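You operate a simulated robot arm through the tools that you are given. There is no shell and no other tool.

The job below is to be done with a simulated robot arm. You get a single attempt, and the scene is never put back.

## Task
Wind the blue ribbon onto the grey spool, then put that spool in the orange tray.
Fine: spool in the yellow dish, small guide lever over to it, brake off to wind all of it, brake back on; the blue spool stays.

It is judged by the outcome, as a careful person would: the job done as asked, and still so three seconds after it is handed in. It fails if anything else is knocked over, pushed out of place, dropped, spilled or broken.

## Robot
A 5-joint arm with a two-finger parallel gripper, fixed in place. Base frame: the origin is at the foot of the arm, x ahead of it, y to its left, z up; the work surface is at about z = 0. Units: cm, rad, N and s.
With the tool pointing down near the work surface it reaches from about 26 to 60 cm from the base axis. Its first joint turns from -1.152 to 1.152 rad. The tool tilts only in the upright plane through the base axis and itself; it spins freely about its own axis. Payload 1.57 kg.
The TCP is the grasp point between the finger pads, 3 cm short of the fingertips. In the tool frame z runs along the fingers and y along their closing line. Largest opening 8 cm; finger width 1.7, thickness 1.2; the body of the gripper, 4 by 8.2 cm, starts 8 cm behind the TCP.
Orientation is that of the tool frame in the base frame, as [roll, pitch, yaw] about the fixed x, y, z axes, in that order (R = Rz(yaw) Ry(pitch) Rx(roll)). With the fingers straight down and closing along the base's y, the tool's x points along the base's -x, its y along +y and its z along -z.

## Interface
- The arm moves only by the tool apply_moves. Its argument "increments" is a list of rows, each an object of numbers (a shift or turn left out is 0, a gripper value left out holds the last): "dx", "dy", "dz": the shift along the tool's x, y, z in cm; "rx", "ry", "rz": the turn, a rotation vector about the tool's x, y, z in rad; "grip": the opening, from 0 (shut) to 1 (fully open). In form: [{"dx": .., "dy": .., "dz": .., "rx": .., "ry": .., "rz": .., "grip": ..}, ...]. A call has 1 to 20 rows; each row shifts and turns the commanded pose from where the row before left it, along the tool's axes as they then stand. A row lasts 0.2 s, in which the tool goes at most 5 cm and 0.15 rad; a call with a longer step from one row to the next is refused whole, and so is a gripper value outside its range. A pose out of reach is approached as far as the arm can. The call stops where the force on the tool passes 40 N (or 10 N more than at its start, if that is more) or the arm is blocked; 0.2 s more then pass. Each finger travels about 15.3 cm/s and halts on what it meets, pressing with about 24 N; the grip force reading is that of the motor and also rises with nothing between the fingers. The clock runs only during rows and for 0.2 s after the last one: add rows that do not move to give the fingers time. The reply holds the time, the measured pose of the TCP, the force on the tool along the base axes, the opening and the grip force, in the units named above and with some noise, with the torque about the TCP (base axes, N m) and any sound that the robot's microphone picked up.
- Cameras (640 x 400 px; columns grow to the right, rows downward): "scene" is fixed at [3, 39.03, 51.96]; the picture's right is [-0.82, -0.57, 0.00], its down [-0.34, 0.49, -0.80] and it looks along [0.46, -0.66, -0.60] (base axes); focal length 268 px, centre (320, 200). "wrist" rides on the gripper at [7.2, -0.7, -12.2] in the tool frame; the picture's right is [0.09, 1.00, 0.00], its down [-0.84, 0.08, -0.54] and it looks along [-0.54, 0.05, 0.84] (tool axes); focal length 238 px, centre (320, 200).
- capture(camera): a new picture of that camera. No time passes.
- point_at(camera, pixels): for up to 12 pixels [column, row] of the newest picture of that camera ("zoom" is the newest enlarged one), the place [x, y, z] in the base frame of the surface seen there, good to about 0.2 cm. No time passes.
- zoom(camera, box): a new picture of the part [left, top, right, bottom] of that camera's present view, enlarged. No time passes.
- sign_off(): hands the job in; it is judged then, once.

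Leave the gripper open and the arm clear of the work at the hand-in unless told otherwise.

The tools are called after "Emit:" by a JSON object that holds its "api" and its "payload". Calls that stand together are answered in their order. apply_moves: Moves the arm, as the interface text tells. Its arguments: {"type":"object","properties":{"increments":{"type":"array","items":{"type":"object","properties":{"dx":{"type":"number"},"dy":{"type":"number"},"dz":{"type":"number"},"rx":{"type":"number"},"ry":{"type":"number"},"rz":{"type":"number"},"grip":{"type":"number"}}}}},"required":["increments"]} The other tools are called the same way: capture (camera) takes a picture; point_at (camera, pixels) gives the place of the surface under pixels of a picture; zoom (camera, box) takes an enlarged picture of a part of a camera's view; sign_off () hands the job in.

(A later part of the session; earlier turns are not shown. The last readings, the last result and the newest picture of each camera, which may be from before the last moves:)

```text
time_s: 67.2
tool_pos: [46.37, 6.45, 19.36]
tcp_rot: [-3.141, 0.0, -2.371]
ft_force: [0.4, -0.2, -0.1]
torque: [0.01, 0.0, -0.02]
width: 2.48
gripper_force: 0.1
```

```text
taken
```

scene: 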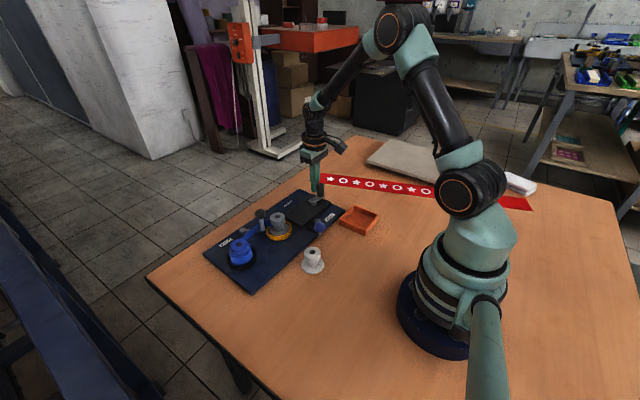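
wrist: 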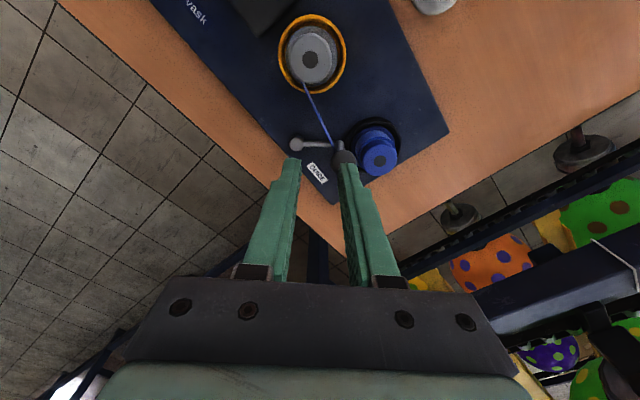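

The ribbon still runs from the blue spool to the grey one. I'll turn further to line up with the guide lever again, opening the fingers.

Emit:
{"api": "apply_moves", "payload": {"increments": [{"rz": 0.147, "grip": 0.7}, {"rz": 0.147}, {"rz": 0.147}, {"rz": 0.147}, {"rz": 0.147}, {"rz": 0.147}, {"rz": 0.147}, {"rz": 0.147}, {"rz": 0.147}, {"rz": 0.147}, {}]}}

Emit:
{"api": "capture", "payload": {"camera": "wrist"}}

Emit:
{"api": "zoom", "payload": {"camera": "scene", "box": [215, 190, 315, 265]}}

```text
time_s: 69.6
tool_pos: [46.27, 6.52, 19.25]
tcp_rot: [-3.141, 0.001, 2.445]
ft_force: [-0.3, -0.7, -0.1]
torque: [0.03, 0.03, 0.0]
width: 5.6
gripper_force: 0.1
```

```text
taken
```

wrist: 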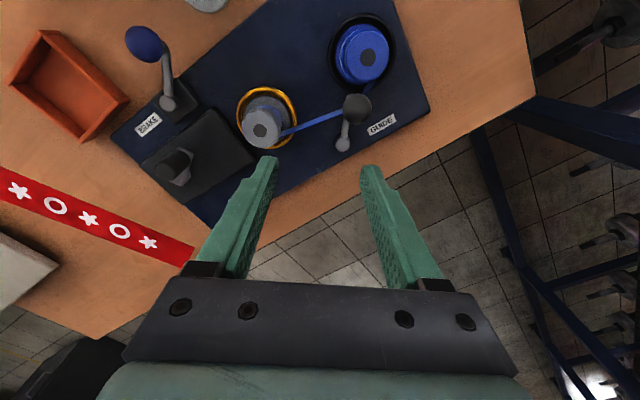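

```text
5.33 times, centred on (265, 228) of scene
```

zoom: 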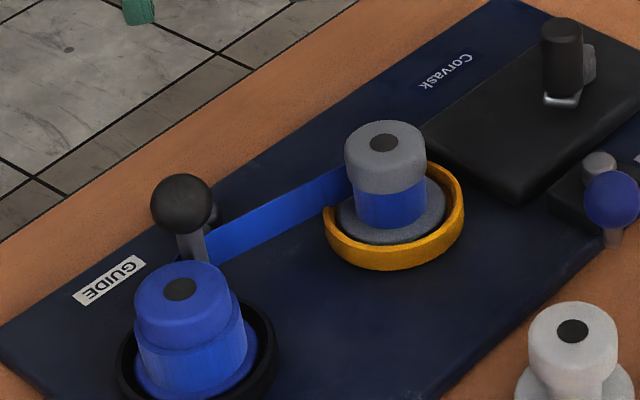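

The ribbon build-up on the blue spool is already smaller. I'll measure the guide ball (356, 106), pivot (343, 145), plus crank handle and hub.

Emit:
{"api": "zoom", "payload": {"camera": "wrist", "box": [120, 60, 440, 220]}}

Emit:
{"api": "point_at", "payload": {"camera": "wrist", "pixels": [[357, 106], [346, 106], [368, 106], [357, 97], [357, 116], [343, 145], [180, 160], [367, 58], [260, 130], [167, 104], [177, 175], [190, 160]]}}

```text
2.00 times, centred on (280, 140) of wrist
```

zoom: 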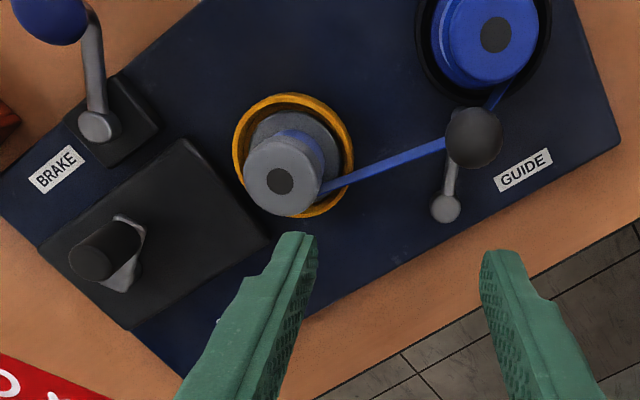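

```text
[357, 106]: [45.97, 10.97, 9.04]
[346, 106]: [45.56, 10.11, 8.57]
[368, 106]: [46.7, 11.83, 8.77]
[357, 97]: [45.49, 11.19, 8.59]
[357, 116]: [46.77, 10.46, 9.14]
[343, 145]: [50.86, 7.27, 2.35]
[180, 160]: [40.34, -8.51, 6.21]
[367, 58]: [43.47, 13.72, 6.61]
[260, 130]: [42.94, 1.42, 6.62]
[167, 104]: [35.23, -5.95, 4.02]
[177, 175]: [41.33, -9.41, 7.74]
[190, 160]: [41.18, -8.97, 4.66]
```

Guide ball centre is about (46.45, 10.72) and pivot about (50.6, 7.3), which agree with the board's shift. The crank handle is now on the other side near (41, -9), so about half a turn has been made. I'll redo the guide: over the ball, then down around it.

Emit:
{"api": "apply_moves", "payload": {"increments": [{"dx": 1.28, "dy": 1.67}, {"dx": 1.28, "dy": 1.67}, {}, {"dz": 2.5}, {"dz": 2.5}, {}]}}

Emit:
{"api": "capture", "payload": {"camera": "wrist"}}

```text
time_s: 71.0
tool_pos: [46.6, 10.87, 14.21]
tcp_rot: [-3.141, 0.0, 2.447]
ft_force: [0.0, 0.5, 0.1]
torque: [-0.02, 0.0, -0.02]
width: 5.61
gripper_force: 0.1
```

```text
taken
```

wrist: 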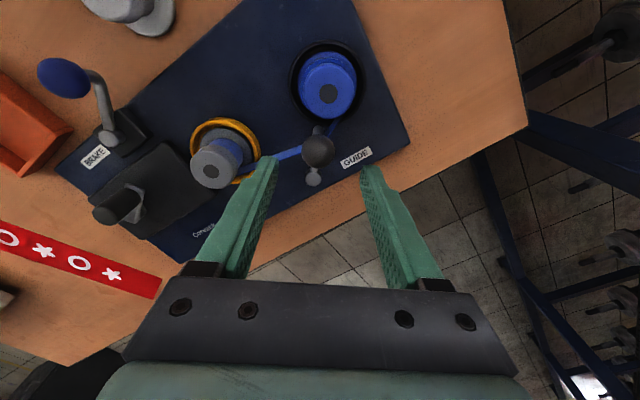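

The ball is at (318, 150), centred. Going down 5.2 cm and narrowing to 3.05 cm.

Emit:
{"api": "apply_moves", "payload": {"increments": [{"dz": 2}, {"dz": 1.5}, {"dz": 1.2}, {"dz": 0.5}, {"grip": 0.6}, {"grip": 0.5}, {"grip": 0.42}, {"grip": 0.38}, {}]}}

Emit:
{"api": "capture", "payload": {"camera": "wrist"}}

```text
time_s: 73.0
tool_pos: [46.52, 10.81, 9.22]
tcp_rot: [-3.141, 0.002, 2.448]
ft_force: [-0.7, 0.7, -0.5]
torque: [0.0, 0.06, -0.02]
width: 3.06
gripper_force: 0.1
```

```text
taken
```

wrist: 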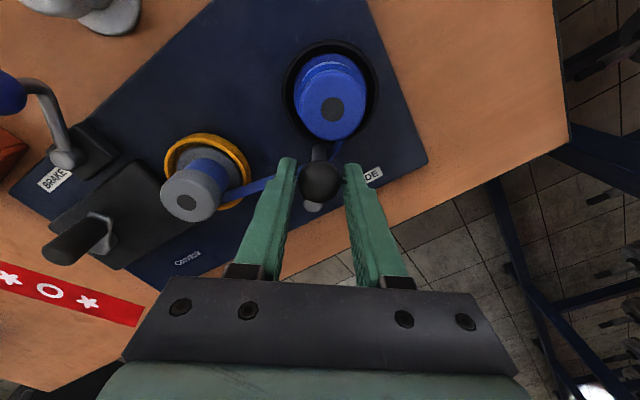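

Caged again. Swinging the guide towards the yellow dish in 0.12 rad steps, ten of them.

Emit:
{"api": "apply_moves", "payload": {"increments": [{"dx": -0.04, "dy": -0.635, "rz": -0.12}, {"dx": -0.04, "dy": -0.635, "rz": -0.12}, {"dx": -0.04, "dy": -0.635, "rz": -0.12}, {"dx": -0.04, "dy": -0.635, "rz": -0.12}, {"dx": -0.04, "dy": -0.635, "rz": -0.12}, {"dx": -0.04, "dy": -0.635, "rz": -0.12}, {"dx": -0.04, "dy": -0.635, "rz": -0.12}, {"dx": -0.04, "dy": -0.635, "rz": -0.12}, {"dx": -0.04, "dy": -0.635, "rz": -0.12}, {"dx": -0.04, "dy": -0.635, "rz": -0.12}, {}]}}

Emit:
{"api": "capture", "payload": {"camera": "wrist"}}

Emit:
{"api": "zoom", "payload": {"camera": "scene", "box": [190, 160, 390, 310]}}

```text
time_s: 75.4
tool_pos: [45.87, 4.92, 9.09]
tcp_rot: [-3.141, 0.0, -2.635]
ft_force: [0.4, 0.1, 0.3]
torque: [0.0, -0.01, -0.02]
width: 3.03
gripper_force: 0.1
```

```text
taken
```

wrist: 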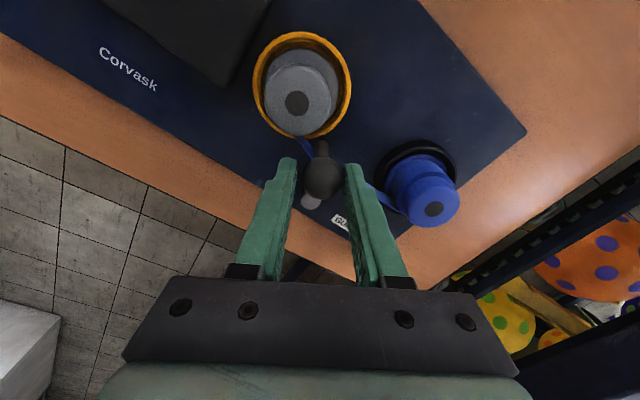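

```text
2.67 times, centred on (290, 235) of scene
```

zoom: 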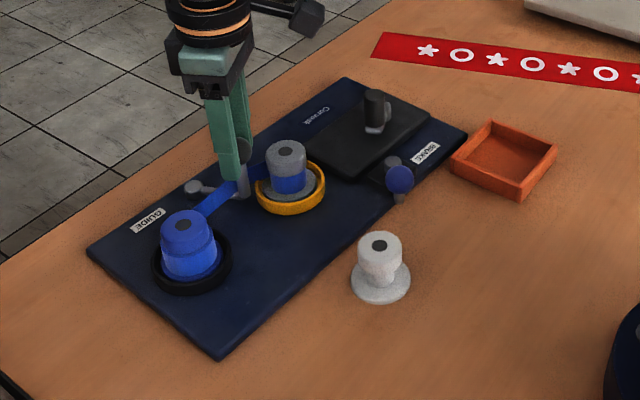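

Moving well. I'll take smaller steps to reach the stop lightly.

Emit:
{"api": "apply_moves", "payload": {"increments": [{"dx": -0.03, "dy": -0.42, "rz": -0.08}, {"dx": -0.03, "dy": -0.42, "rz": -0.08}, {}]}}

Emit:
{"api": "zoom", "payload": {"camera": "wrist", "box": [270, 120, 370, 220]}}

```text
time_s: 76.2
tool_pos: [46.34, 4.17, 9.15]
tcp_rot: [-3.141, 0.002, -2.477]
ft_force: [-0.5, -0.2, -0.4]
torque: [0.02, -0.01, 0.02]
width: 3.05
gripper_force: 0.3
```

```text
4.00 times, centred on (320, 170) of wrist
```

zoom: 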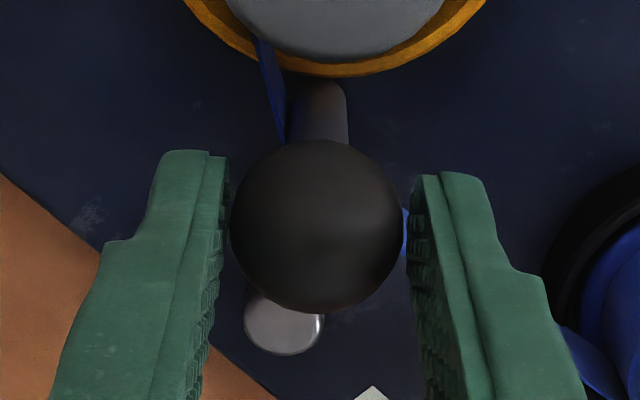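

The ball has moved ahead towards the leading finger, as it did the first time before the stop. A bit more.

Emit:
{"api": "apply_moves", "payload": {"increments": [{"dx": -0.02, "dy": -0.32, "rz": -0.06}, {}]}}

Emit:
{"api": "zoom", "payload": {"camera": "wrist", "box": [270, 120, 370, 220]}}

```text
time_s: 76.8
tool_pos: [46.47, 4.02, 9.17]
tcp_rot: [-3.141, -0.001, -2.416]
ft_force: [-1.8, 1.6, -1.3]
torque: [-0.01, 0.01, -0.02]
width: 3.22
gripper_force: 1.3
```

```text
4.00 times, centred on (320, 170) of wrist
```

zoom: 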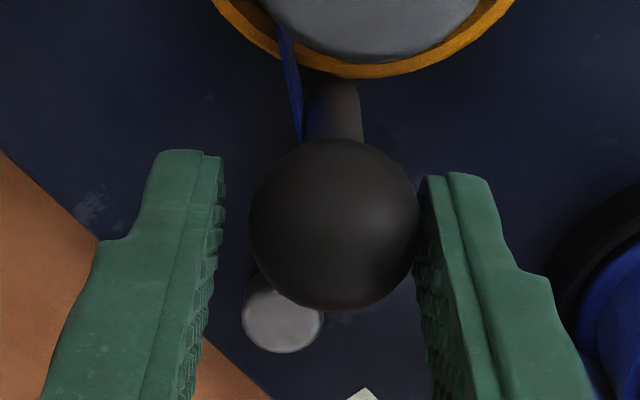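

The lever is on its stop again (3.22 cm, 2.4 N). I'll back off, open and rise to z 19.

Emit:
{"api": "apply_moves", "payload": {"increments": [{"dy": 0.25}, {"grip": 0.5}, {"grip": 0.6}, {"dz": -1.5}, {"dz": -3}, {"dz": -3}, {"dz": -2.5}, {}]}}

Emit:
{"api": "zoom", "payload": {"camera": "scene", "box": [190, 160, 390, 310]}}

Emit:
{"api": "capture", "payload": {"camera": "wrist"}}

```text
time_s: 78.6
tool_pos: [46.34, 4.04, 19.19]
tcp_rot: [-3.141, 0.0, -2.415]
ft_force: [-0.4, -0.2, -0.1]
torque: [0.0, 0.01, 0.01]
width: 4.81
gripper_force: 0.0
```

```text
2.67 times, centred on (290, 235) of scene
```

zoom: 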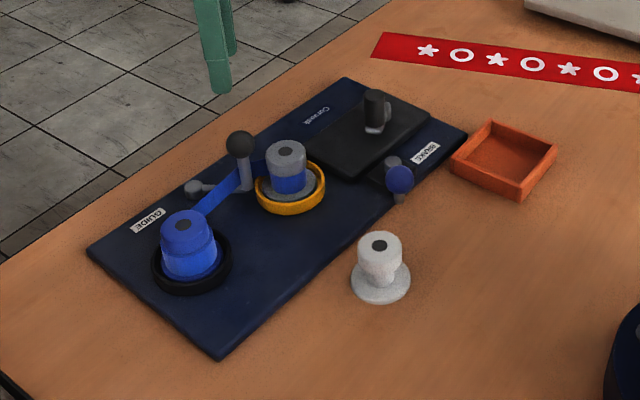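

```text
taken
```

wrist: 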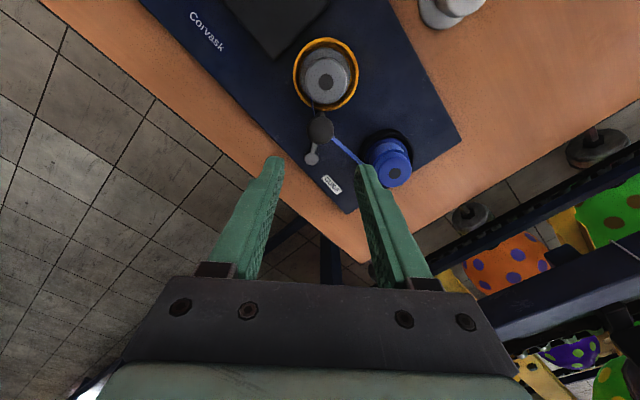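

The guide is over again. Back to the crank: I'll straighten the gripper, move to above it, and close the fingers to serve as a peg.

Emit:
{"api": "apply_moves", "payload": {"increments": [{"rz": 0.146}, {"rz": 0.146}, {"rz": 0.145}, {"rz": 0.145}, {"rz": 0.145}, {"dx": 0.65, "dy": -2.5}, {"dx": 0.65, "dy": -2.5}, {"dx": 0.65, "dy": -2.5}, {"dx": 0.65, "dy": -2.5}, {"dx": 0.65, "dy": -2.5}, {"dx": 0.65, "dy": -2.5, "grip": 0}, {}, {}]}}

Emit:
{"api": "capture", "payload": {"camera": "wrist"}}

Emit:
{"api": "zoom", "payload": {"camera": "wrist", "box": [240, 50, 420, 190]}}

```text
time_s: 81.4
tool_pos: [42.61, -10.93, 19.19]
tcp_rot: [3.141, -0.001, 3.141]
ft_force: [-1.0, -0.1, 0.1]
torque: [-0.02, 0.03, -0.01]
width: 0.0
gripper_force: 21.4
```

```text
taken
```

wrist: 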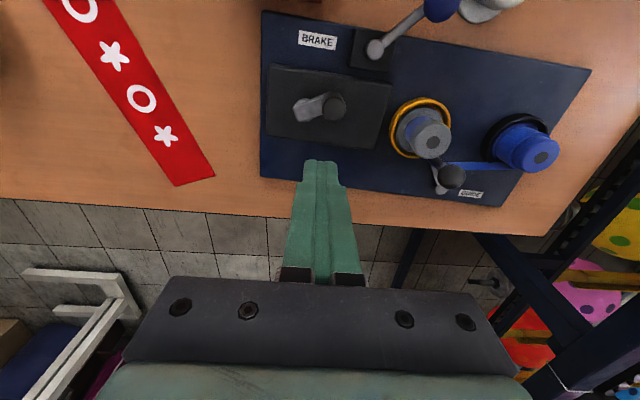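

```text
2.86 times, centred on (330, 120) of wrist
```

zoom: 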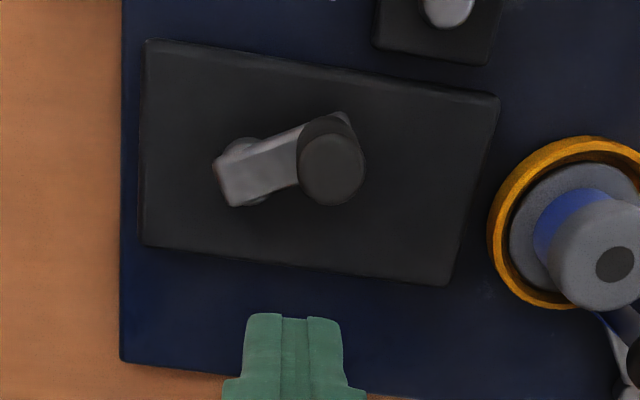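

The handle top is at zoom (331, 168), the hub end at about (240, 175). Measuring them.

Emit:
{"api": "point_at", "payload": {"camera": "zoom", "pixels": [[331, 168], [302, 168], [362, 168], [331, 140], [331, 198], [240, 172], [225, 165], [232, 198], [270, 160], [140, 45], [497, 100], [122, 355]]}}

```text
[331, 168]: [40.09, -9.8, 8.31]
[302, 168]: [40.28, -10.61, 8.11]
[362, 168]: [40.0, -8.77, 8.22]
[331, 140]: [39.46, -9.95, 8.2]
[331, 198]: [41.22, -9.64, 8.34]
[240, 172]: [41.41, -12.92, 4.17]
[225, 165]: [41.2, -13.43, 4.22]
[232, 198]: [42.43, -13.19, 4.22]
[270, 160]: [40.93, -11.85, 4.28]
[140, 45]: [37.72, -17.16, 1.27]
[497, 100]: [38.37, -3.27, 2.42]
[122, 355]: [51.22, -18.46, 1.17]
```

The handle centre is about (40.2, -9.75), i.e. at about 115° around the hub (41.65, -12.5). I'll bring the closed fingers down behind it (clockwise side) at (43.1, -9.5), tips at z 5.

Emit:
{"api": "apply_moves", "payload": {"increments": [{"dx": -0.5, "dy": 1.43}, {}, {"dz": 2.5}, {"dz": 2.5}, {"dz": 2.5}, {"dz": 2}, {"dz": 1.5}, {}]}}

Emit:
{"api": "capture", "payload": {"camera": "wrist"}}

```text
time_s: 83.2
tool_pos: [43.05, -9.37, 8.13]
tcp_rot: [3.142, 0.0, 3.139]
ft_force: [-0.1, 0.2, 0.1]
torque: [0.05, 0.01, -0.02]
width: 0.01
gripper_force: 20.9
```

```text
taken
```

wrist: 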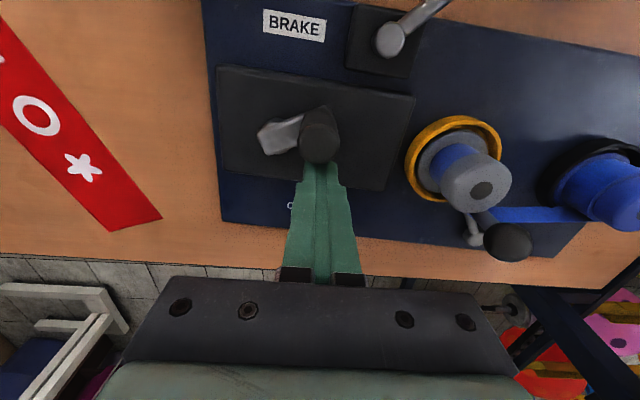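

The peg is placed behind the handle. First a short counter-clockwise push of 60° to check the force.

Emit:
{"api": "apply_moves", "payload": {"increments": [{"dx": 1.146, "dy": 0.286}, {"dx": 1.174, "dy": -0.124}, {"dx": 1.061, "dy": -0.517}, {}]}}

Emit:
{"api": "capture", "payload": {"camera": "wrist"}}

Emit:
{"api": "zoom", "payload": {"camera": "scene", "box": [190, 160, 390, 310]}}

```text
time_s: 84.2
tool_pos: [39.8, -9.85, 8.08]
tcp_rot: [-3.141, 0.0, 3.139]
ft_force: [-0.2, 0.4, -0.5]
torque: [0.0, 0.0, -0.02]
width: 0.0
gripper_force: 21.2
```

```text
taken
```

wrist: 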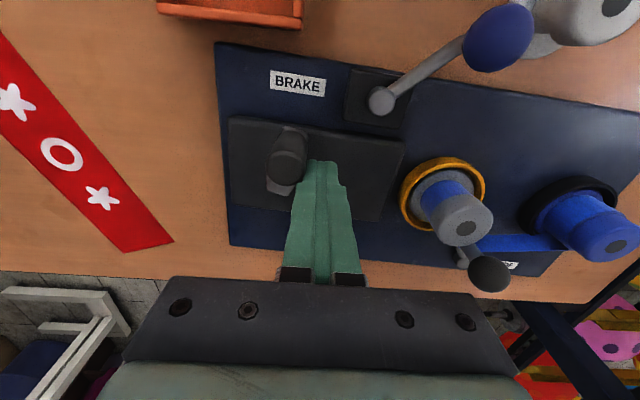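

```text
2.67 times, centred on (290, 235) of scene
```

zoom: 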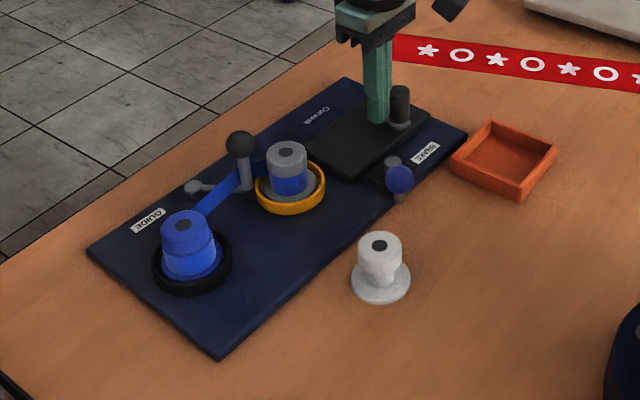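

No noticeable force, the board stays put, and the ribbon on the grey spool grows. I'll continue another 180°.

Emit:
{"api": "apply_moves", "payload": {"increments": [{"dx": 0.821, "dy": -0.85}, {"dx": 0.48, "dy": -1.078}, {"dx": 0.082, "dy": -1.178}, {"dx": -0.325, "dy": -1.136}, {"dx": -0.694, "dy": -0.955}, {"dx": -0.979, "dy": -0.66}, {"dx": -1.146, "dy": -0.286}, {"dx": -1.174, "dy": 0.124}, {"dx": -1.061, "dy": 0.517}, {}]}}

Emit:
{"api": "capture", "payload": {"camera": "wrist"}}

Emit:
{"api": "zoom", "payload": {"camera": "scene", "box": [190, 160, 390, 310]}}

```text
time_s: 86.4
tool_pos: [43.67, -15.37, 8.13]
tcp_rot: [-3.141, 0.0, 3.138]
ft_force: [-0.2, 0.2, 0.4]
torque: [0.0, -0.01, -0.03]
width: 0.0
gripper_force: 21.4
```

```text
taken
```

wrist: 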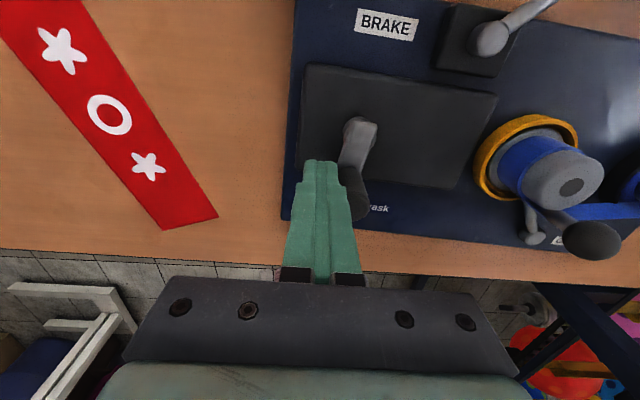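

```text
2.67 times, centred on (290, 235) of scene
```

zoom: 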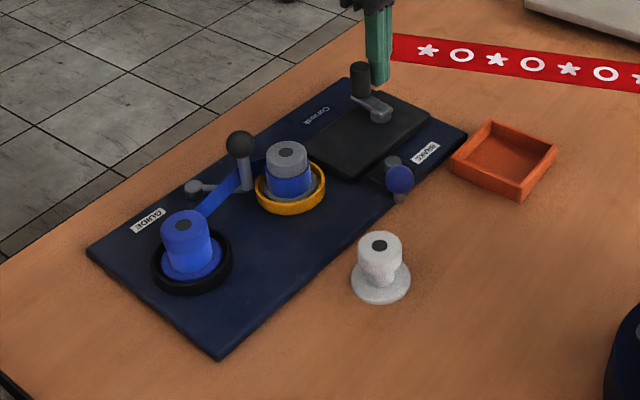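

Very smooth. The blue spool is getting thinner. Another 180°.

Emit:
{"api": "apply_moves", "payload": {"increments": [{"dx": -0.821, "dy": 0.85}, {"dx": -0.48, "dy": 1.078}, {"dx": -0.082, "dy": 1.178}, {"dx": 0.325, "dy": 1.136}, {"dx": 0.694, "dy": 0.955}, {"dx": 0.979, "dy": 0.66}, {"dx": 1.146, "dy": 0.286}, {"dx": 1.174, "dy": -0.124}, {"dx": 1.061, "dy": -0.517}, {}]}}

Emit:
{"api": "zoom", "payload": {"camera": "scene", "box": [190, 160, 390, 310]}}

Emit:
{"api": "zoom", "payload": {"camera": "scene", "box": [215, 190, 315, 265]}}

```text
time_s: 88.6
tool_pos: [39.81, -9.83, 8.22]
tcp_rot: [-3.141, -0.001, 3.142]
ft_force: [-0.6, 0.2, 0.4]
torque: [-0.01, -0.01, -0.01]
width: 0.0
gripper_force: 21.6
```

```text
2.67 times, centred on (290, 235) of scene
```

zoom: 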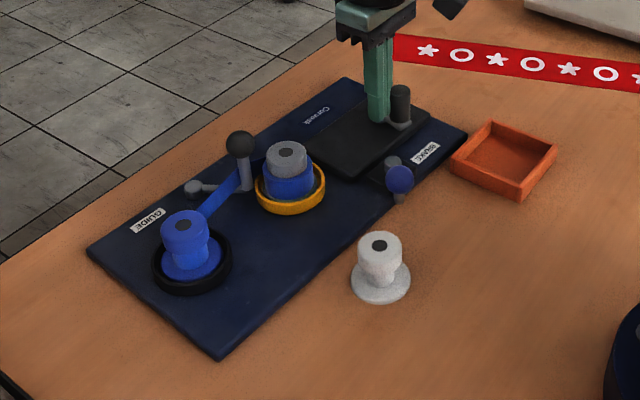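

```text
5.33 times, centred on (265, 228) of scene
```

zoom: 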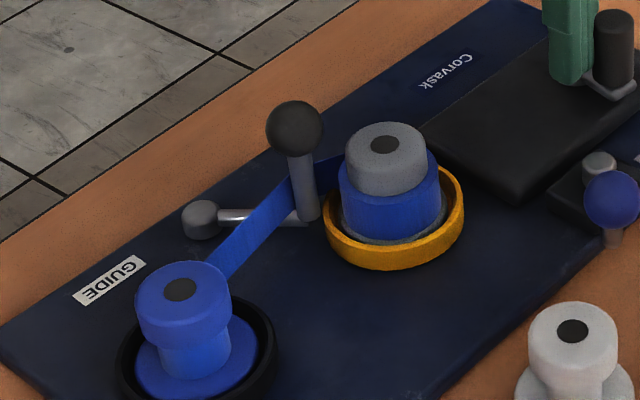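

The blue spool is down to nearly its core and the grey one is well filled; the strand is still there. I'll continue in short pushes of 60°, watching force and ribbon.

Emit:
{"api": "apply_moves", "payload": {"increments": [{"dx": 0.821, "dy": -0.85}, {"dx": 0.48, "dy": -1.078}, {"dx": 0.082, "dy": -1.178}, {}]}}

Emit:
{"api": "zoom", "payload": {"camera": "scene", "box": [215, 190, 315, 265]}}

```text
time_s: 89.6
tool_pos: [38.35, -12.92, 8.03]
tcp_rot: [-3.141, -0.001, 3.14]
ft_force: [0.1, -0.7, -0.7]
torque: [0.0, 0.01, 0.02]
width: 0.0
gripper_force: 21.9
```

```text
5.33 times, centred on (265, 228) of scene
```

zoom: 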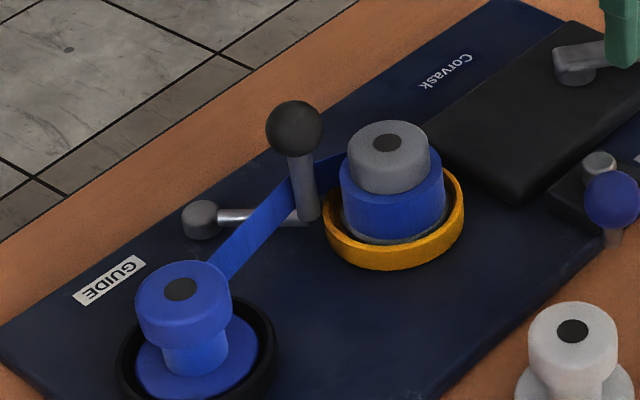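

Still more to go: the strand is present and there's no force. Another 60°.

Emit:
{"api": "apply_moves", "payload": {"increments": [{"dx": -0.325, "dy": -1.136}, {"dx": -0.694, "dy": -0.955}, {"dx": -0.979, "dy": -0.66}, {}]}}

Emit:
{"api": "zoom", "payload": {"camera": "scene", "box": [215, 190, 315, 265]}}

```text
time_s: 90.6
tool_pos: [40.25, -15.72, 8.22]
tcp_rot: [3.141, 0.002, 3.139]
ft_force: [-0.5, 0.5, -0.6]
torque: [0.03, 0.0, -0.01]
width: 0.0
gripper_force: 21.6
```

```text
5.33 times, centred on (265, 228) of scene
```

zoom: 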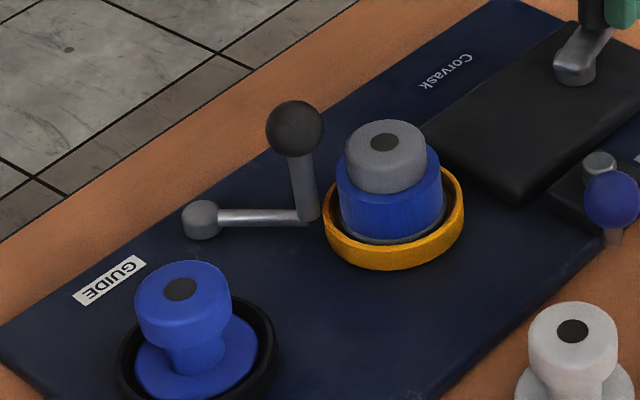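

The strand is gone, the blue spool is bare down to its core, and the grey spool carries all the ribbon. I'll lift the peg clear and check.

Emit:
{"api": "apply_moves", "payload": {"increments": [{"dx": 0.3, "dy": 0.2}, {"dz": -2}, {"dz": -3}, {"dz": -3}, {"dz": -3}, {}]}}

Emit:
{"api": "capture", "payload": {"camera": "wrist"}}

Emit:
{"api": "zoom", "payload": {"camera": "scene", "box": [190, 160, 390, 310]}}

```text
time_s: 92.0
tool_pos: [40.01, -15.43, 19.25]
tcp_rot: [-3.14, -0.001, 3.138]
ft_force: [0.6, 0.2, -0.2]
torque: [-0.01, 0.01, -0.02]
width: 0.02
gripper_force: 21.3
```

```text
taken
```

wrist: 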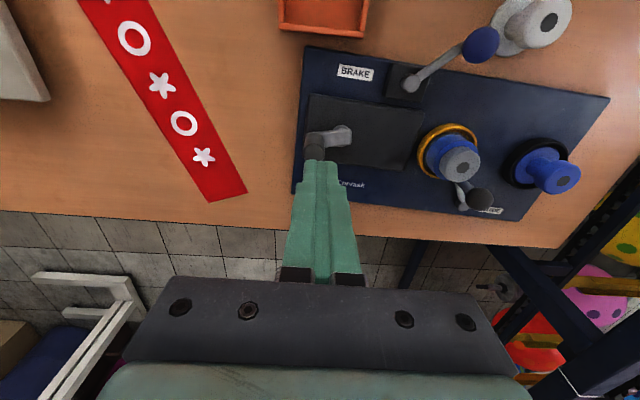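

```text
2.67 times, centred on (290, 235) of scene
```

zoom: 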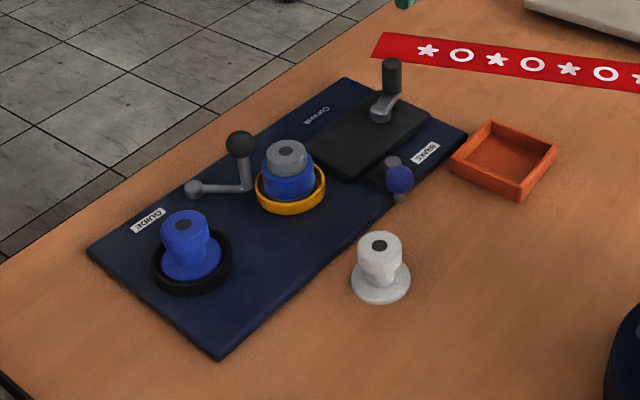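

All the ribbon is on the grey spool. Now the brake goes back on: its ball is at wrist (480, 44) and pivot at (411, 84). I'll measure them plus reference points of the board.

Emit:
{"api": "point_at", "payload": {"camera": "wrist", "pixels": [[481, 43], [472, 43], [490, 43], [481, 35], [481, 52], [411, 84], [461, 162], [563, 180], [462, 206], [307, 50], [608, 97], [293, 192]]}}

Emit:
{"api": "zoom", "payload": {"camera": "wrist", "box": [380, 0, 580, 130]}}

```text
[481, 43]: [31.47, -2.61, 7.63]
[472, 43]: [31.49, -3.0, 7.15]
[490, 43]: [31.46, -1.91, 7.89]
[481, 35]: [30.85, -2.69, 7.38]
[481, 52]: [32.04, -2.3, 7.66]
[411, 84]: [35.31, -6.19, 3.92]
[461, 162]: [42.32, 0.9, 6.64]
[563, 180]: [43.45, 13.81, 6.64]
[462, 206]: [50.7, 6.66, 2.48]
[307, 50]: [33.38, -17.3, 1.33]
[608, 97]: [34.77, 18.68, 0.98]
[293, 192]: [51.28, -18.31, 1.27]
```

```text
3.08 times, centred on (480, 65) of wrist
```

zoom: 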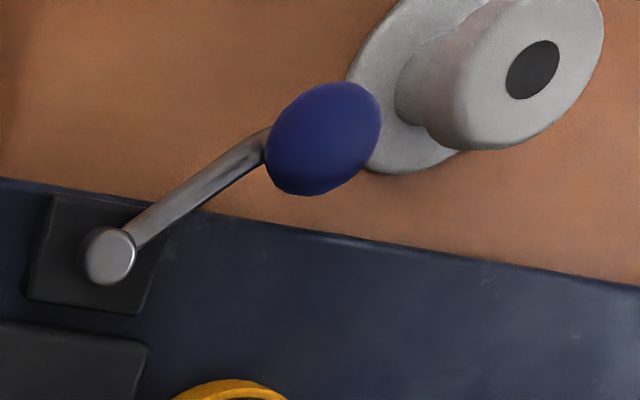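

Brake ball centre is about (31.5, -1.9, 6.4), pivot (35.25, -6.15). I'll move over it, turn the gripper by 0.85 rad so it closes along the lever's swing, and open the fingers.

Emit:
{"api": "apply_moves", "payload": {"increments": [{"dx": 1.42, "dy": 2.26}, {"dx": 1.42, "dy": 2.26}, {"dx": 1.42, "dy": 2.26}, {"dx": 1.42, "dy": 2.26}, {"dx": 1.42, "dy": 2.26}, {"dx": 1.42, "dy": 2.26}, {"rz": 0.142, "grip": 0.65}, {"rz": 0.142}, {"rz": 0.141}, {"rz": 0.141}, {"rz": 0.141}, {"rz": 0.141}, {"dz": 2.5}, {"dz": 2.5}, {}]}}

Emit:
{"api": "capture", "payload": {"camera": "wrist"}}

```text
time_s: 95.2
tool_pos: [31.49, -1.95, 14.12]
tcp_rot: [-3.141, 0.0, 2.291]
ft_force: [0.2, 0.2, -0.2]
torque: [0.02, 0.0, -0.01]
width: 5.19
gripper_force: 0.1
```

```text
taken
```

wrist: 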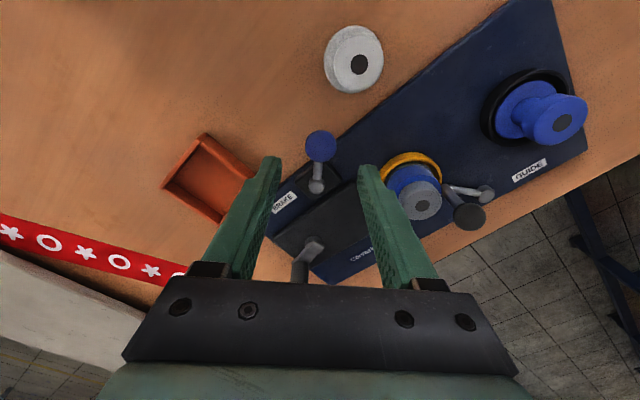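

The ball is at (320, 146), centred between the fingers, and the pivot at (317, 184). A quick check of the positions.

Emit:
{"api": "point_at", "payload": {"camera": "wrist", "pixels": [[320, 146], [308, 146], [332, 146], [320, 136], [320, 156], [317, 184]]}}

```text
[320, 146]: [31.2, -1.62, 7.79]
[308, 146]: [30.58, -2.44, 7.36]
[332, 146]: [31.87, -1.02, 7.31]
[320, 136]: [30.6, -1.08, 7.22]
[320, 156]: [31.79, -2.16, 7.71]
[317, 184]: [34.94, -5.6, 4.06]
```

Good. I'll go down 6.2 cm and narrow to just over the ball.

Emit:
{"api": "apply_moves", "payload": {"increments": [{"dz": 2}, {"dz": 2}, {"dz": 1.4}, {"dz": 0.8}, {"grip": 0.55}, {"grip": 0.46}, {"grip": 0.4}, {"grip": 0.38}, {}]}}

Emit:
{"api": "capture", "payload": {"camera": "wrist"}}

```text
time_s: 97.2
tool_pos: [31.33, -2.0, 7.99]
tcp_rot: [3.14, 0.0, 2.29]
ft_force: [0.1, 0.2, -0.4]
torque: [0.02, 0.01, 0.01]
width: 3.02
gripper_force: 0.0
```

```text
taken
```

wrist: 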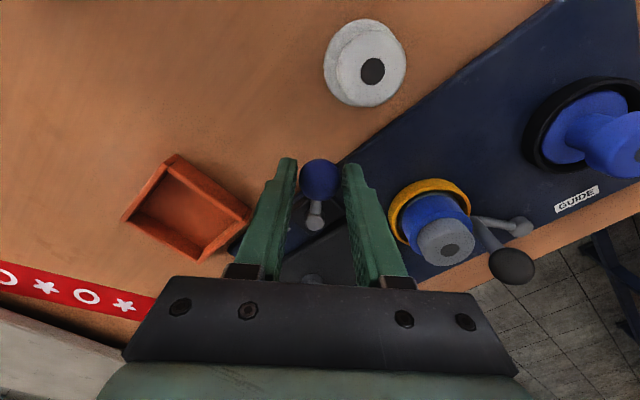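

Caged. Now I'll swing the brake back towards its original position, six steps of 0.1 rad first.

Emit:
{"api": "apply_moves", "payload": {"increments": [{"dx": -0.03, "dy": -0.555, "rz": -0.1}, {"dx": -0.03, "dy": -0.555, "rz": -0.1}, {"dx": -0.03, "dy": -0.555, "rz": -0.1}, {"dx": -0.03, "dy": -0.555, "rz": -0.1}, {"dx": -0.03, "dy": -0.555, "rz": -0.1}, {"dx": -0.03, "dy": -0.555, "rz": -0.1}, {}]}}

Emit:
{"api": "zoom", "payload": {"camera": "wrist", "box": [260, 130, 380, 230]}}

```text
time_s: 98.8
tool_pos: [29.73, -4.85, 8.04]
tcp_rot: [-3.14, 0.0, 2.891]
ft_force: [-0.4, -0.2, 1.0]
torque: [0.01, -0.01, -0.02]
width: 3.04
gripper_force: 0.0
```

```text
4.00 times, centred on (320, 180) of wrist
```

zoom: 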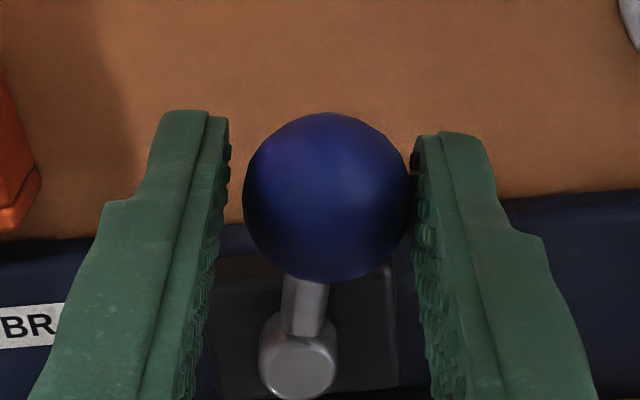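

Following well. A couple of smaller steps to reach the stop lightly.

Emit:
{"api": "apply_moves", "payload": {"increments": [{"dx": -0.02, "dy": -0.45, "rz": -0.08}, {"dx": -0.02, "dy": -0.45, "rz": -0.08}, {}]}}

Emit:
{"api": "zoom", "payload": {"camera": "wrist", "box": [260, 130, 380, 230]}}

```text
time_s: 99.6
tool_pos: [29.55, -5.63, 7.99]
tcp_rot: [-3.141, 0.0, 3.054]
ft_force: [1.0, -0.7, 0.2]
torque: [-0.02, -0.01, 0.02]
width: 3.1
gripper_force: 0.6
```

```text
4.00 times, centred on (320, 180) of wrist
```

zoom: 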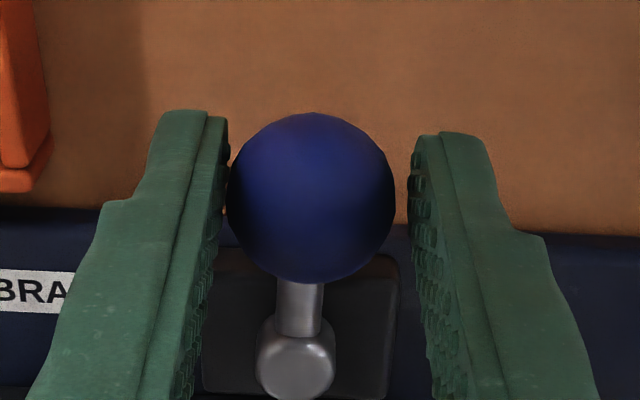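

The ball snapped ahead to the leading finger, so the brake toggled over. One small nudge to confirm it's on its stop.

Emit:
{"api": "apply_moves", "payload": {"increments": [{"dx": 0, "dy": -0.35, "rz": -0.05}, {}]}}

Emit:
{"api": "zoom", "payload": {"camera": "wrist", "box": [260, 130, 380, 230]}}

```text
time_s: 100.2
tool_pos: [29.56, -5.97, 8.05]
tcp_rot: [-3.141, -0.001, 3.103]
ft_force: [0.9, -0.2, 0.3]
torque: [-0.02, 0.01, 0.0]
width: 3.06
gripper_force: 0.5
```

```text
4.00 times, centred on (320, 180) of wrist
```

zoom: 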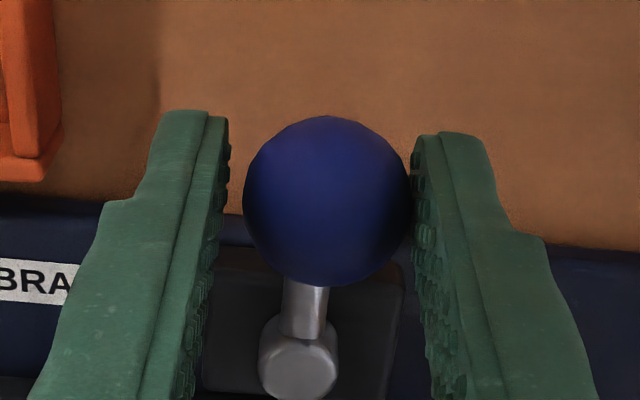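

The ball stayed put while the fingers moved past it, so the brake is on its stop, as at the start. I'll centre, open and rise.

Emit:
{"api": "apply_moves", "payload": {"increments": [{"dy": 0.17}, {"grip": 0.5}, {"grip": 0.62}, {"dz": -1.5}, {"dz": -3}, {"dz": -3}, {"dz": -3}, {}]}}

Emit:
{"api": "capture", "payload": {"camera": "wrist"}}

Emit:
{"api": "zoom", "payload": {"camera": "scene", "box": [190, 160, 390, 310]}}

```text
time_s: 102.0
tool_pos: [29.46, -5.45, 18.52]
tcp_rot: [3.14, 0.0, 3.101]
ft_force: [-0.6, 0.7, 0.5]
torque: [-0.03, -0.02, 0.01]
width: 4.97
gripper_force: 0.0
```

```text
taken
```

wrist: 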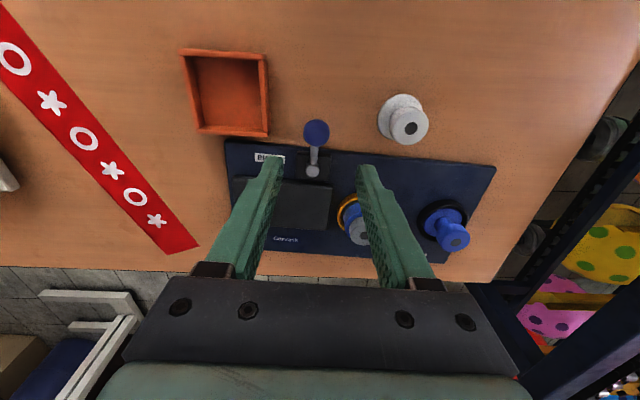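

```text
2.67 times, centred on (290, 235) of scene
```

zoom: 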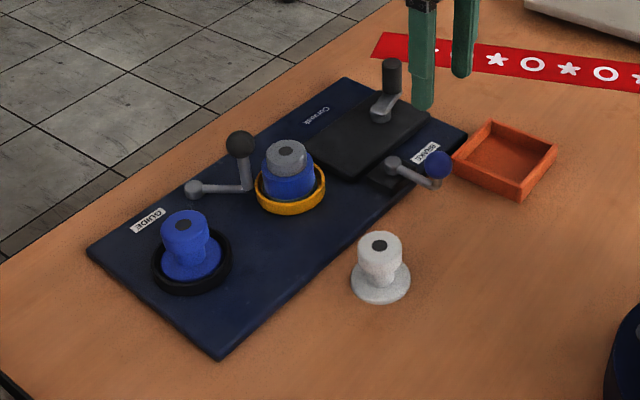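

The brake is back on. Next I'll go above the grey spool to measure it for the grasp.

Emit:
{"api": "apply_moves", "payload": {"increments": [{"rz": -0.04}, {"dx": -2.2, "dy": 1.12}, {"dx": -2.2, "dy": 1.12}, {"dx": -2.2, "dy": 1.12}, {"dx": -2.2, "dy": 1.12}, {"dx": -2.2, "dy": 1.12}, {"dx": -2.2, "dy": 1.12}, {}, {}]}}

Emit:
{"api": "capture", "payload": {"camera": "wrist"}}

Emit:
{"api": "zoom", "payload": {"camera": "wrist", "box": [260, 60, 380, 180]}}

```text
time_s: 104.0
tool_pos: [42.96, 1.11, 18.55]
tcp_rot: [3.141, 0.0, 3.14]
ft_force: [-0.3, -0.6, 0.1]
torque: [-0.03, 0.0, 0.02]
width: 4.97
gripper_force: 0.1
```

```text
taken
```

wrist: 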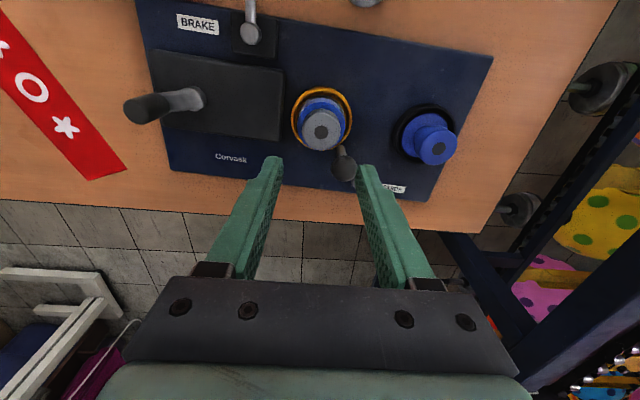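

```text
3.33 times, centred on (320, 120) of wrist
```

zoom: 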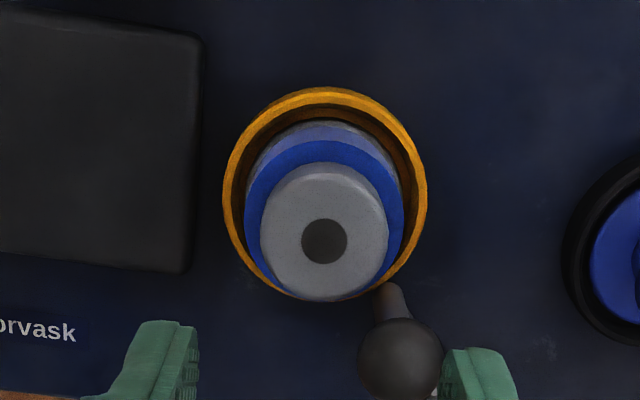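

I see the grey top at zoom (324, 240) over the blue winding. Measuring the top's edges, the winding's top level and the guide ball.

Emit:
{"api": "point_at", "payload": {"camera": "zoom", "pixels": [[324, 240], [266, 240], [382, 240], [324, 185], [324, 292], [324, 152], [258, 180], [395, 190], [400, 350], [224, 190], [424, 190], [320, 130]]}}

```text
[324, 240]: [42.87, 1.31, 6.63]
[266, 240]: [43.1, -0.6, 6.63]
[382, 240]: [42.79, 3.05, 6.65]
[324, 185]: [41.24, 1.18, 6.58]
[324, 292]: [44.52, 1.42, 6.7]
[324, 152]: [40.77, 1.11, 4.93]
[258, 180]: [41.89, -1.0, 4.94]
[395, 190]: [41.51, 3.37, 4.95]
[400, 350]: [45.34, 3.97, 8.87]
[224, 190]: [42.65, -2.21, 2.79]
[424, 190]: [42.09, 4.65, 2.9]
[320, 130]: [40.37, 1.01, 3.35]
```

The top centre is (42.88, 1.27), z 6.63, and the winding reaches up to z 4.94. I'll grip only the grey top, with fingertips at z about 5.2 (TCP 8.2). The guide ball is about 0.8 cm clear of the finger.

Emit:
{"api": "apply_moves", "payload": {"increments": [{"dx": 0.08, "dy": 0.16}, {"dz": 2.5}, {"dz": 2.5}, {"dz": 2.5}, {"dz": 1.5}, {"dz": 0.9}, {"dz": 0.35}, {}, {}]}}

Emit:
{"api": "capture", "payload": {"camera": "wrist"}}

Emit:
{"api": "zoom", "payload": {"camera": "scene", "box": [215, 180, 315, 255]}}

```text
time_s: 106.0
tool_pos: [42.55, 1.13, 7.99]
tcp_rot: [-3.141, 0.0, 3.141]
ft_force: [0.7, 0.2, 0.9]
torque: [0.0, 0.03, 0.01]
width: 4.94
gripper_force: 0.1
```

```text
taken
```

wrist: 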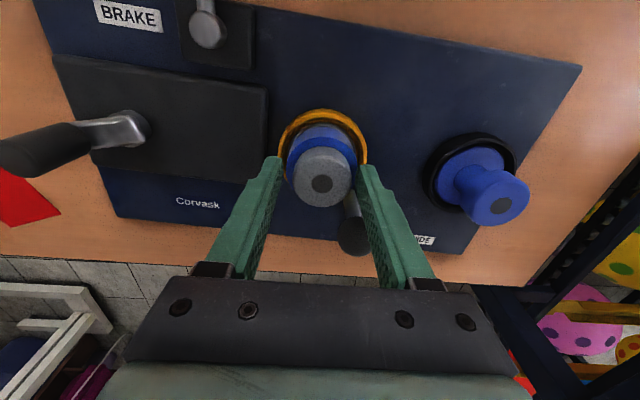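

```text
5.33 times, centred on (265, 218) of scene
```

zoom: 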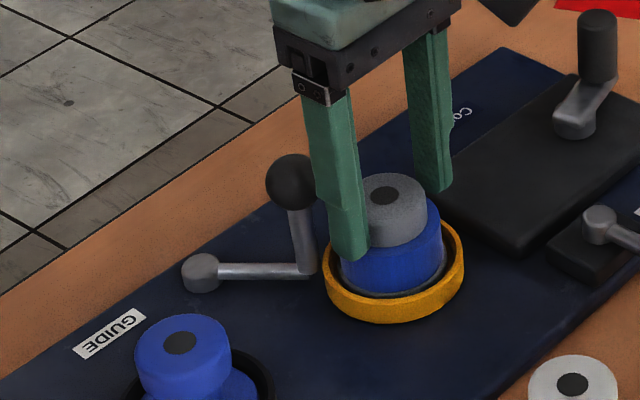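

The reading is (42.55, 1.13, 7.99), a bit off. I'll read once more with a still row.

Emit:
{"api": "apply_moves", "payload": {"increments": [{}, {}]}}

Emit:
{"api": "apply_moves", "payload": {"increments": [{}]}}

```text
time_s: 106.6
tool_pos: [42.61, 0.99, 8.16]
tcp_rot: [-3.141, 0.0, 3.142]
ft_force: [-0.4, 0.1, 0.3]
torque: [-0.02, -0.01, 0.02]
width: 5.0
gripper_force: 0.0
```

```text
time_s: 107.0
tool_pos: [42.63, 1.02, 8.06]
tcp_rot: [3.141, -0.001, 3.141]
ft_force: [0.0, -0.1, 0.5]
torque: [-0.01, 0.05, -0.03]
width: 4.97
gripper_force: 0.0
```

True position is about (42.6, 1.05, 8.07). I'll correct by +0.27 x, +0.22 y, +0.12 z, and then close gently.

Emit:
{"api": "apply_moves", "payload": {"increments": [{"dz": -0.12}, {"dx": -0.27, "dy": 0.22}, {}, {"grip": 0.54}, {"grip": 0.5}, {"grip": 0.4}, {"grip": 0.3}, {}, {}]}}

Emit:
{"api": "capture", "payload": {"camera": "wrist"}}

Emit:
{"api": "zoom", "payload": {"camera": "scene", "box": [215, 180, 315, 255]}}

```text
time_s: 109.0
tool_pos: [43.0, 1.33, 8.21]
tcp_rot: [-3.141, -0.001, 3.141]
ft_force: [0.1, -1.0, 1.3]
torque: [-0.08, 0.0, 0.03]
width: 3.84
gripper_force: 24.4
```

```text
taken
```

wrist: 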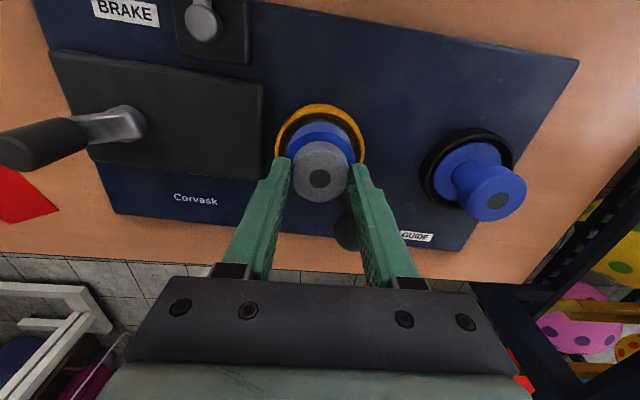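

```text
5.33 times, centred on (265, 218) of scene
```

zoom: 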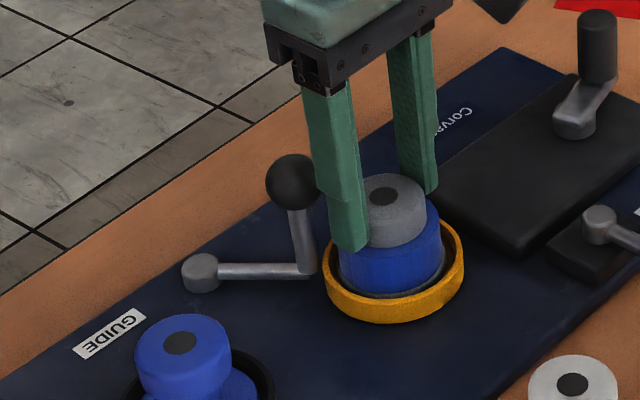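

The fingers hold the grey top at 3.84 cm. Lifting gently.

Emit:
{"api": "apply_moves", "payload": {"increments": [{"dz": -0.4}, {"dz": -0.8}, {"dz": -1.2}, {"dz": -1.5}, {}]}}

Emit:
{"api": "zoom", "payload": {"camera": "scene", "box": [215, 170, 315, 245]}}

```text
time_s: 110.2
tool_pos: [43.03, 1.48, 12.23]
tcp_rot: [-3.141, 0.0, 3.141]
ft_force: [0.2, 0.8, -0.3]
torque: [0.01, 0.05, 0.03]
width: 3.85
gripper_force: 23.7
```

```text
5.33 times, centred on (265, 208) of scene
```

zoom: 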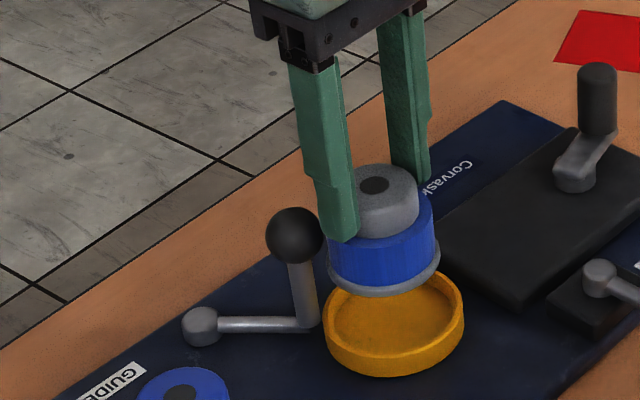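

The spool comes out cleanly with its ribbon. I'll raise to z 20 and carry it over to the tray, centred at about (27.4, -15.7).

Emit:
{"api": "apply_moves", "payload": {"increments": [{"dz": -2.5}, {"dz": -2.5}, {"dz": -2.5}, {"dx": 1.95, "dy": -2.15}, {"dx": 1.95, "dy": -2.15}, {"dx": 1.95, "dy": -2.15}, {"dx": 1.95, "dy": -2.15}, {"dx": 1.95, "dy": -2.15}, {"dx": 1.95, "dy": -2.15}, {"dx": 1.95, "dy": -2.15}, {"dx": 1.95, "dy": -2.15}, {}, {}]}}

Emit:
{"api": "capture", "payload": {"camera": "wrist"}}

Emit:
{"api": "capture", "payload": {"camera": "scene"}}

```text
time_s: 113.0
tool_pos: [27.42, -15.81, 19.92]
tcp_rot: [3.141, -0.001, -3.141]
ft_force: [-0.7, 0.2, -0.7]
torque: [0.0, 0.0, 0.03]
width: 3.83
gripper_force: 24.6
```

```text
taken
```

wrist: 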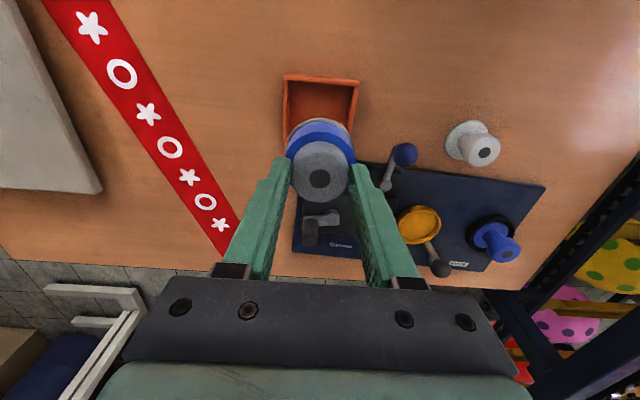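

```text
taken
```

scene: 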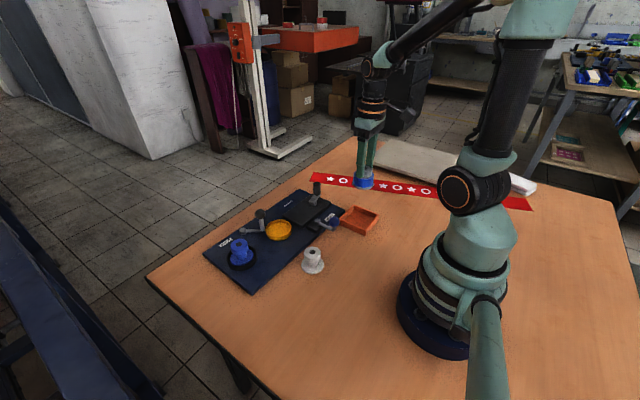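

I'll check the tray's corners once more from both cameras before lowering.

Emit:
{"api": "zoom", "payload": {"camera": "scene", "box": [325, 190, 395, 245]}}

Emit:
{"api": "point_at", "payload": {"camera": "wrist", "pixels": [[286, 78], [356, 83], [285, 130], [351, 130], [320, 78], [320, 105], [288, 100], [354, 105], [318, 178], [300, 130]]}}

```text
7.27 times, centred on (360, 218) of scene
```

zoom: 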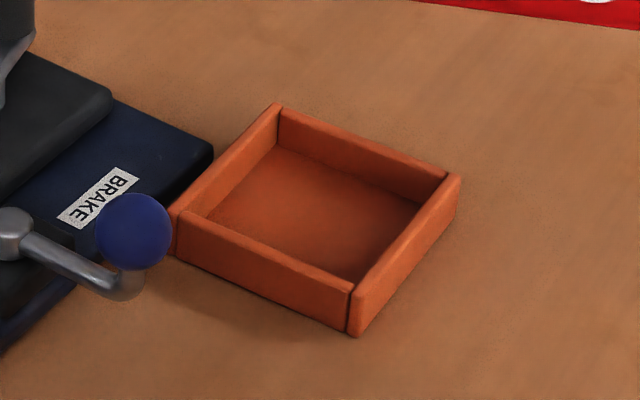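

```text
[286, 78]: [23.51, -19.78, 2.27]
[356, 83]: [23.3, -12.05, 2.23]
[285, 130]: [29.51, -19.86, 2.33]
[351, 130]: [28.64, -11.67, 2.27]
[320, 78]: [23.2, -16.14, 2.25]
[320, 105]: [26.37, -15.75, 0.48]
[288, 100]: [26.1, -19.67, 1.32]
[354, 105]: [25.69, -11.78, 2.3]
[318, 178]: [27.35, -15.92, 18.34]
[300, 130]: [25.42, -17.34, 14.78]
```

I'll query the scene zoom for the tray's wall tops.

Emit:
{"api": "point_at", "payload": {"camera": "zoom", "pixels": [[180, 212], [277, 108], [455, 180], [355, 293], [225, 160], [265, 250], [365, 145], [405, 235], [310, 200]]}}

```text
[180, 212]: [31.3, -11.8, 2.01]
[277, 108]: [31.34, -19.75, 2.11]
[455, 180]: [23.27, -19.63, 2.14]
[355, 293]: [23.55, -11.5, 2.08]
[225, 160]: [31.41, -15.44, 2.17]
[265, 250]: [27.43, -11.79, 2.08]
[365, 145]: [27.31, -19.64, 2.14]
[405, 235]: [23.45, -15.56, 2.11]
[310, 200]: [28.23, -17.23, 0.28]
```

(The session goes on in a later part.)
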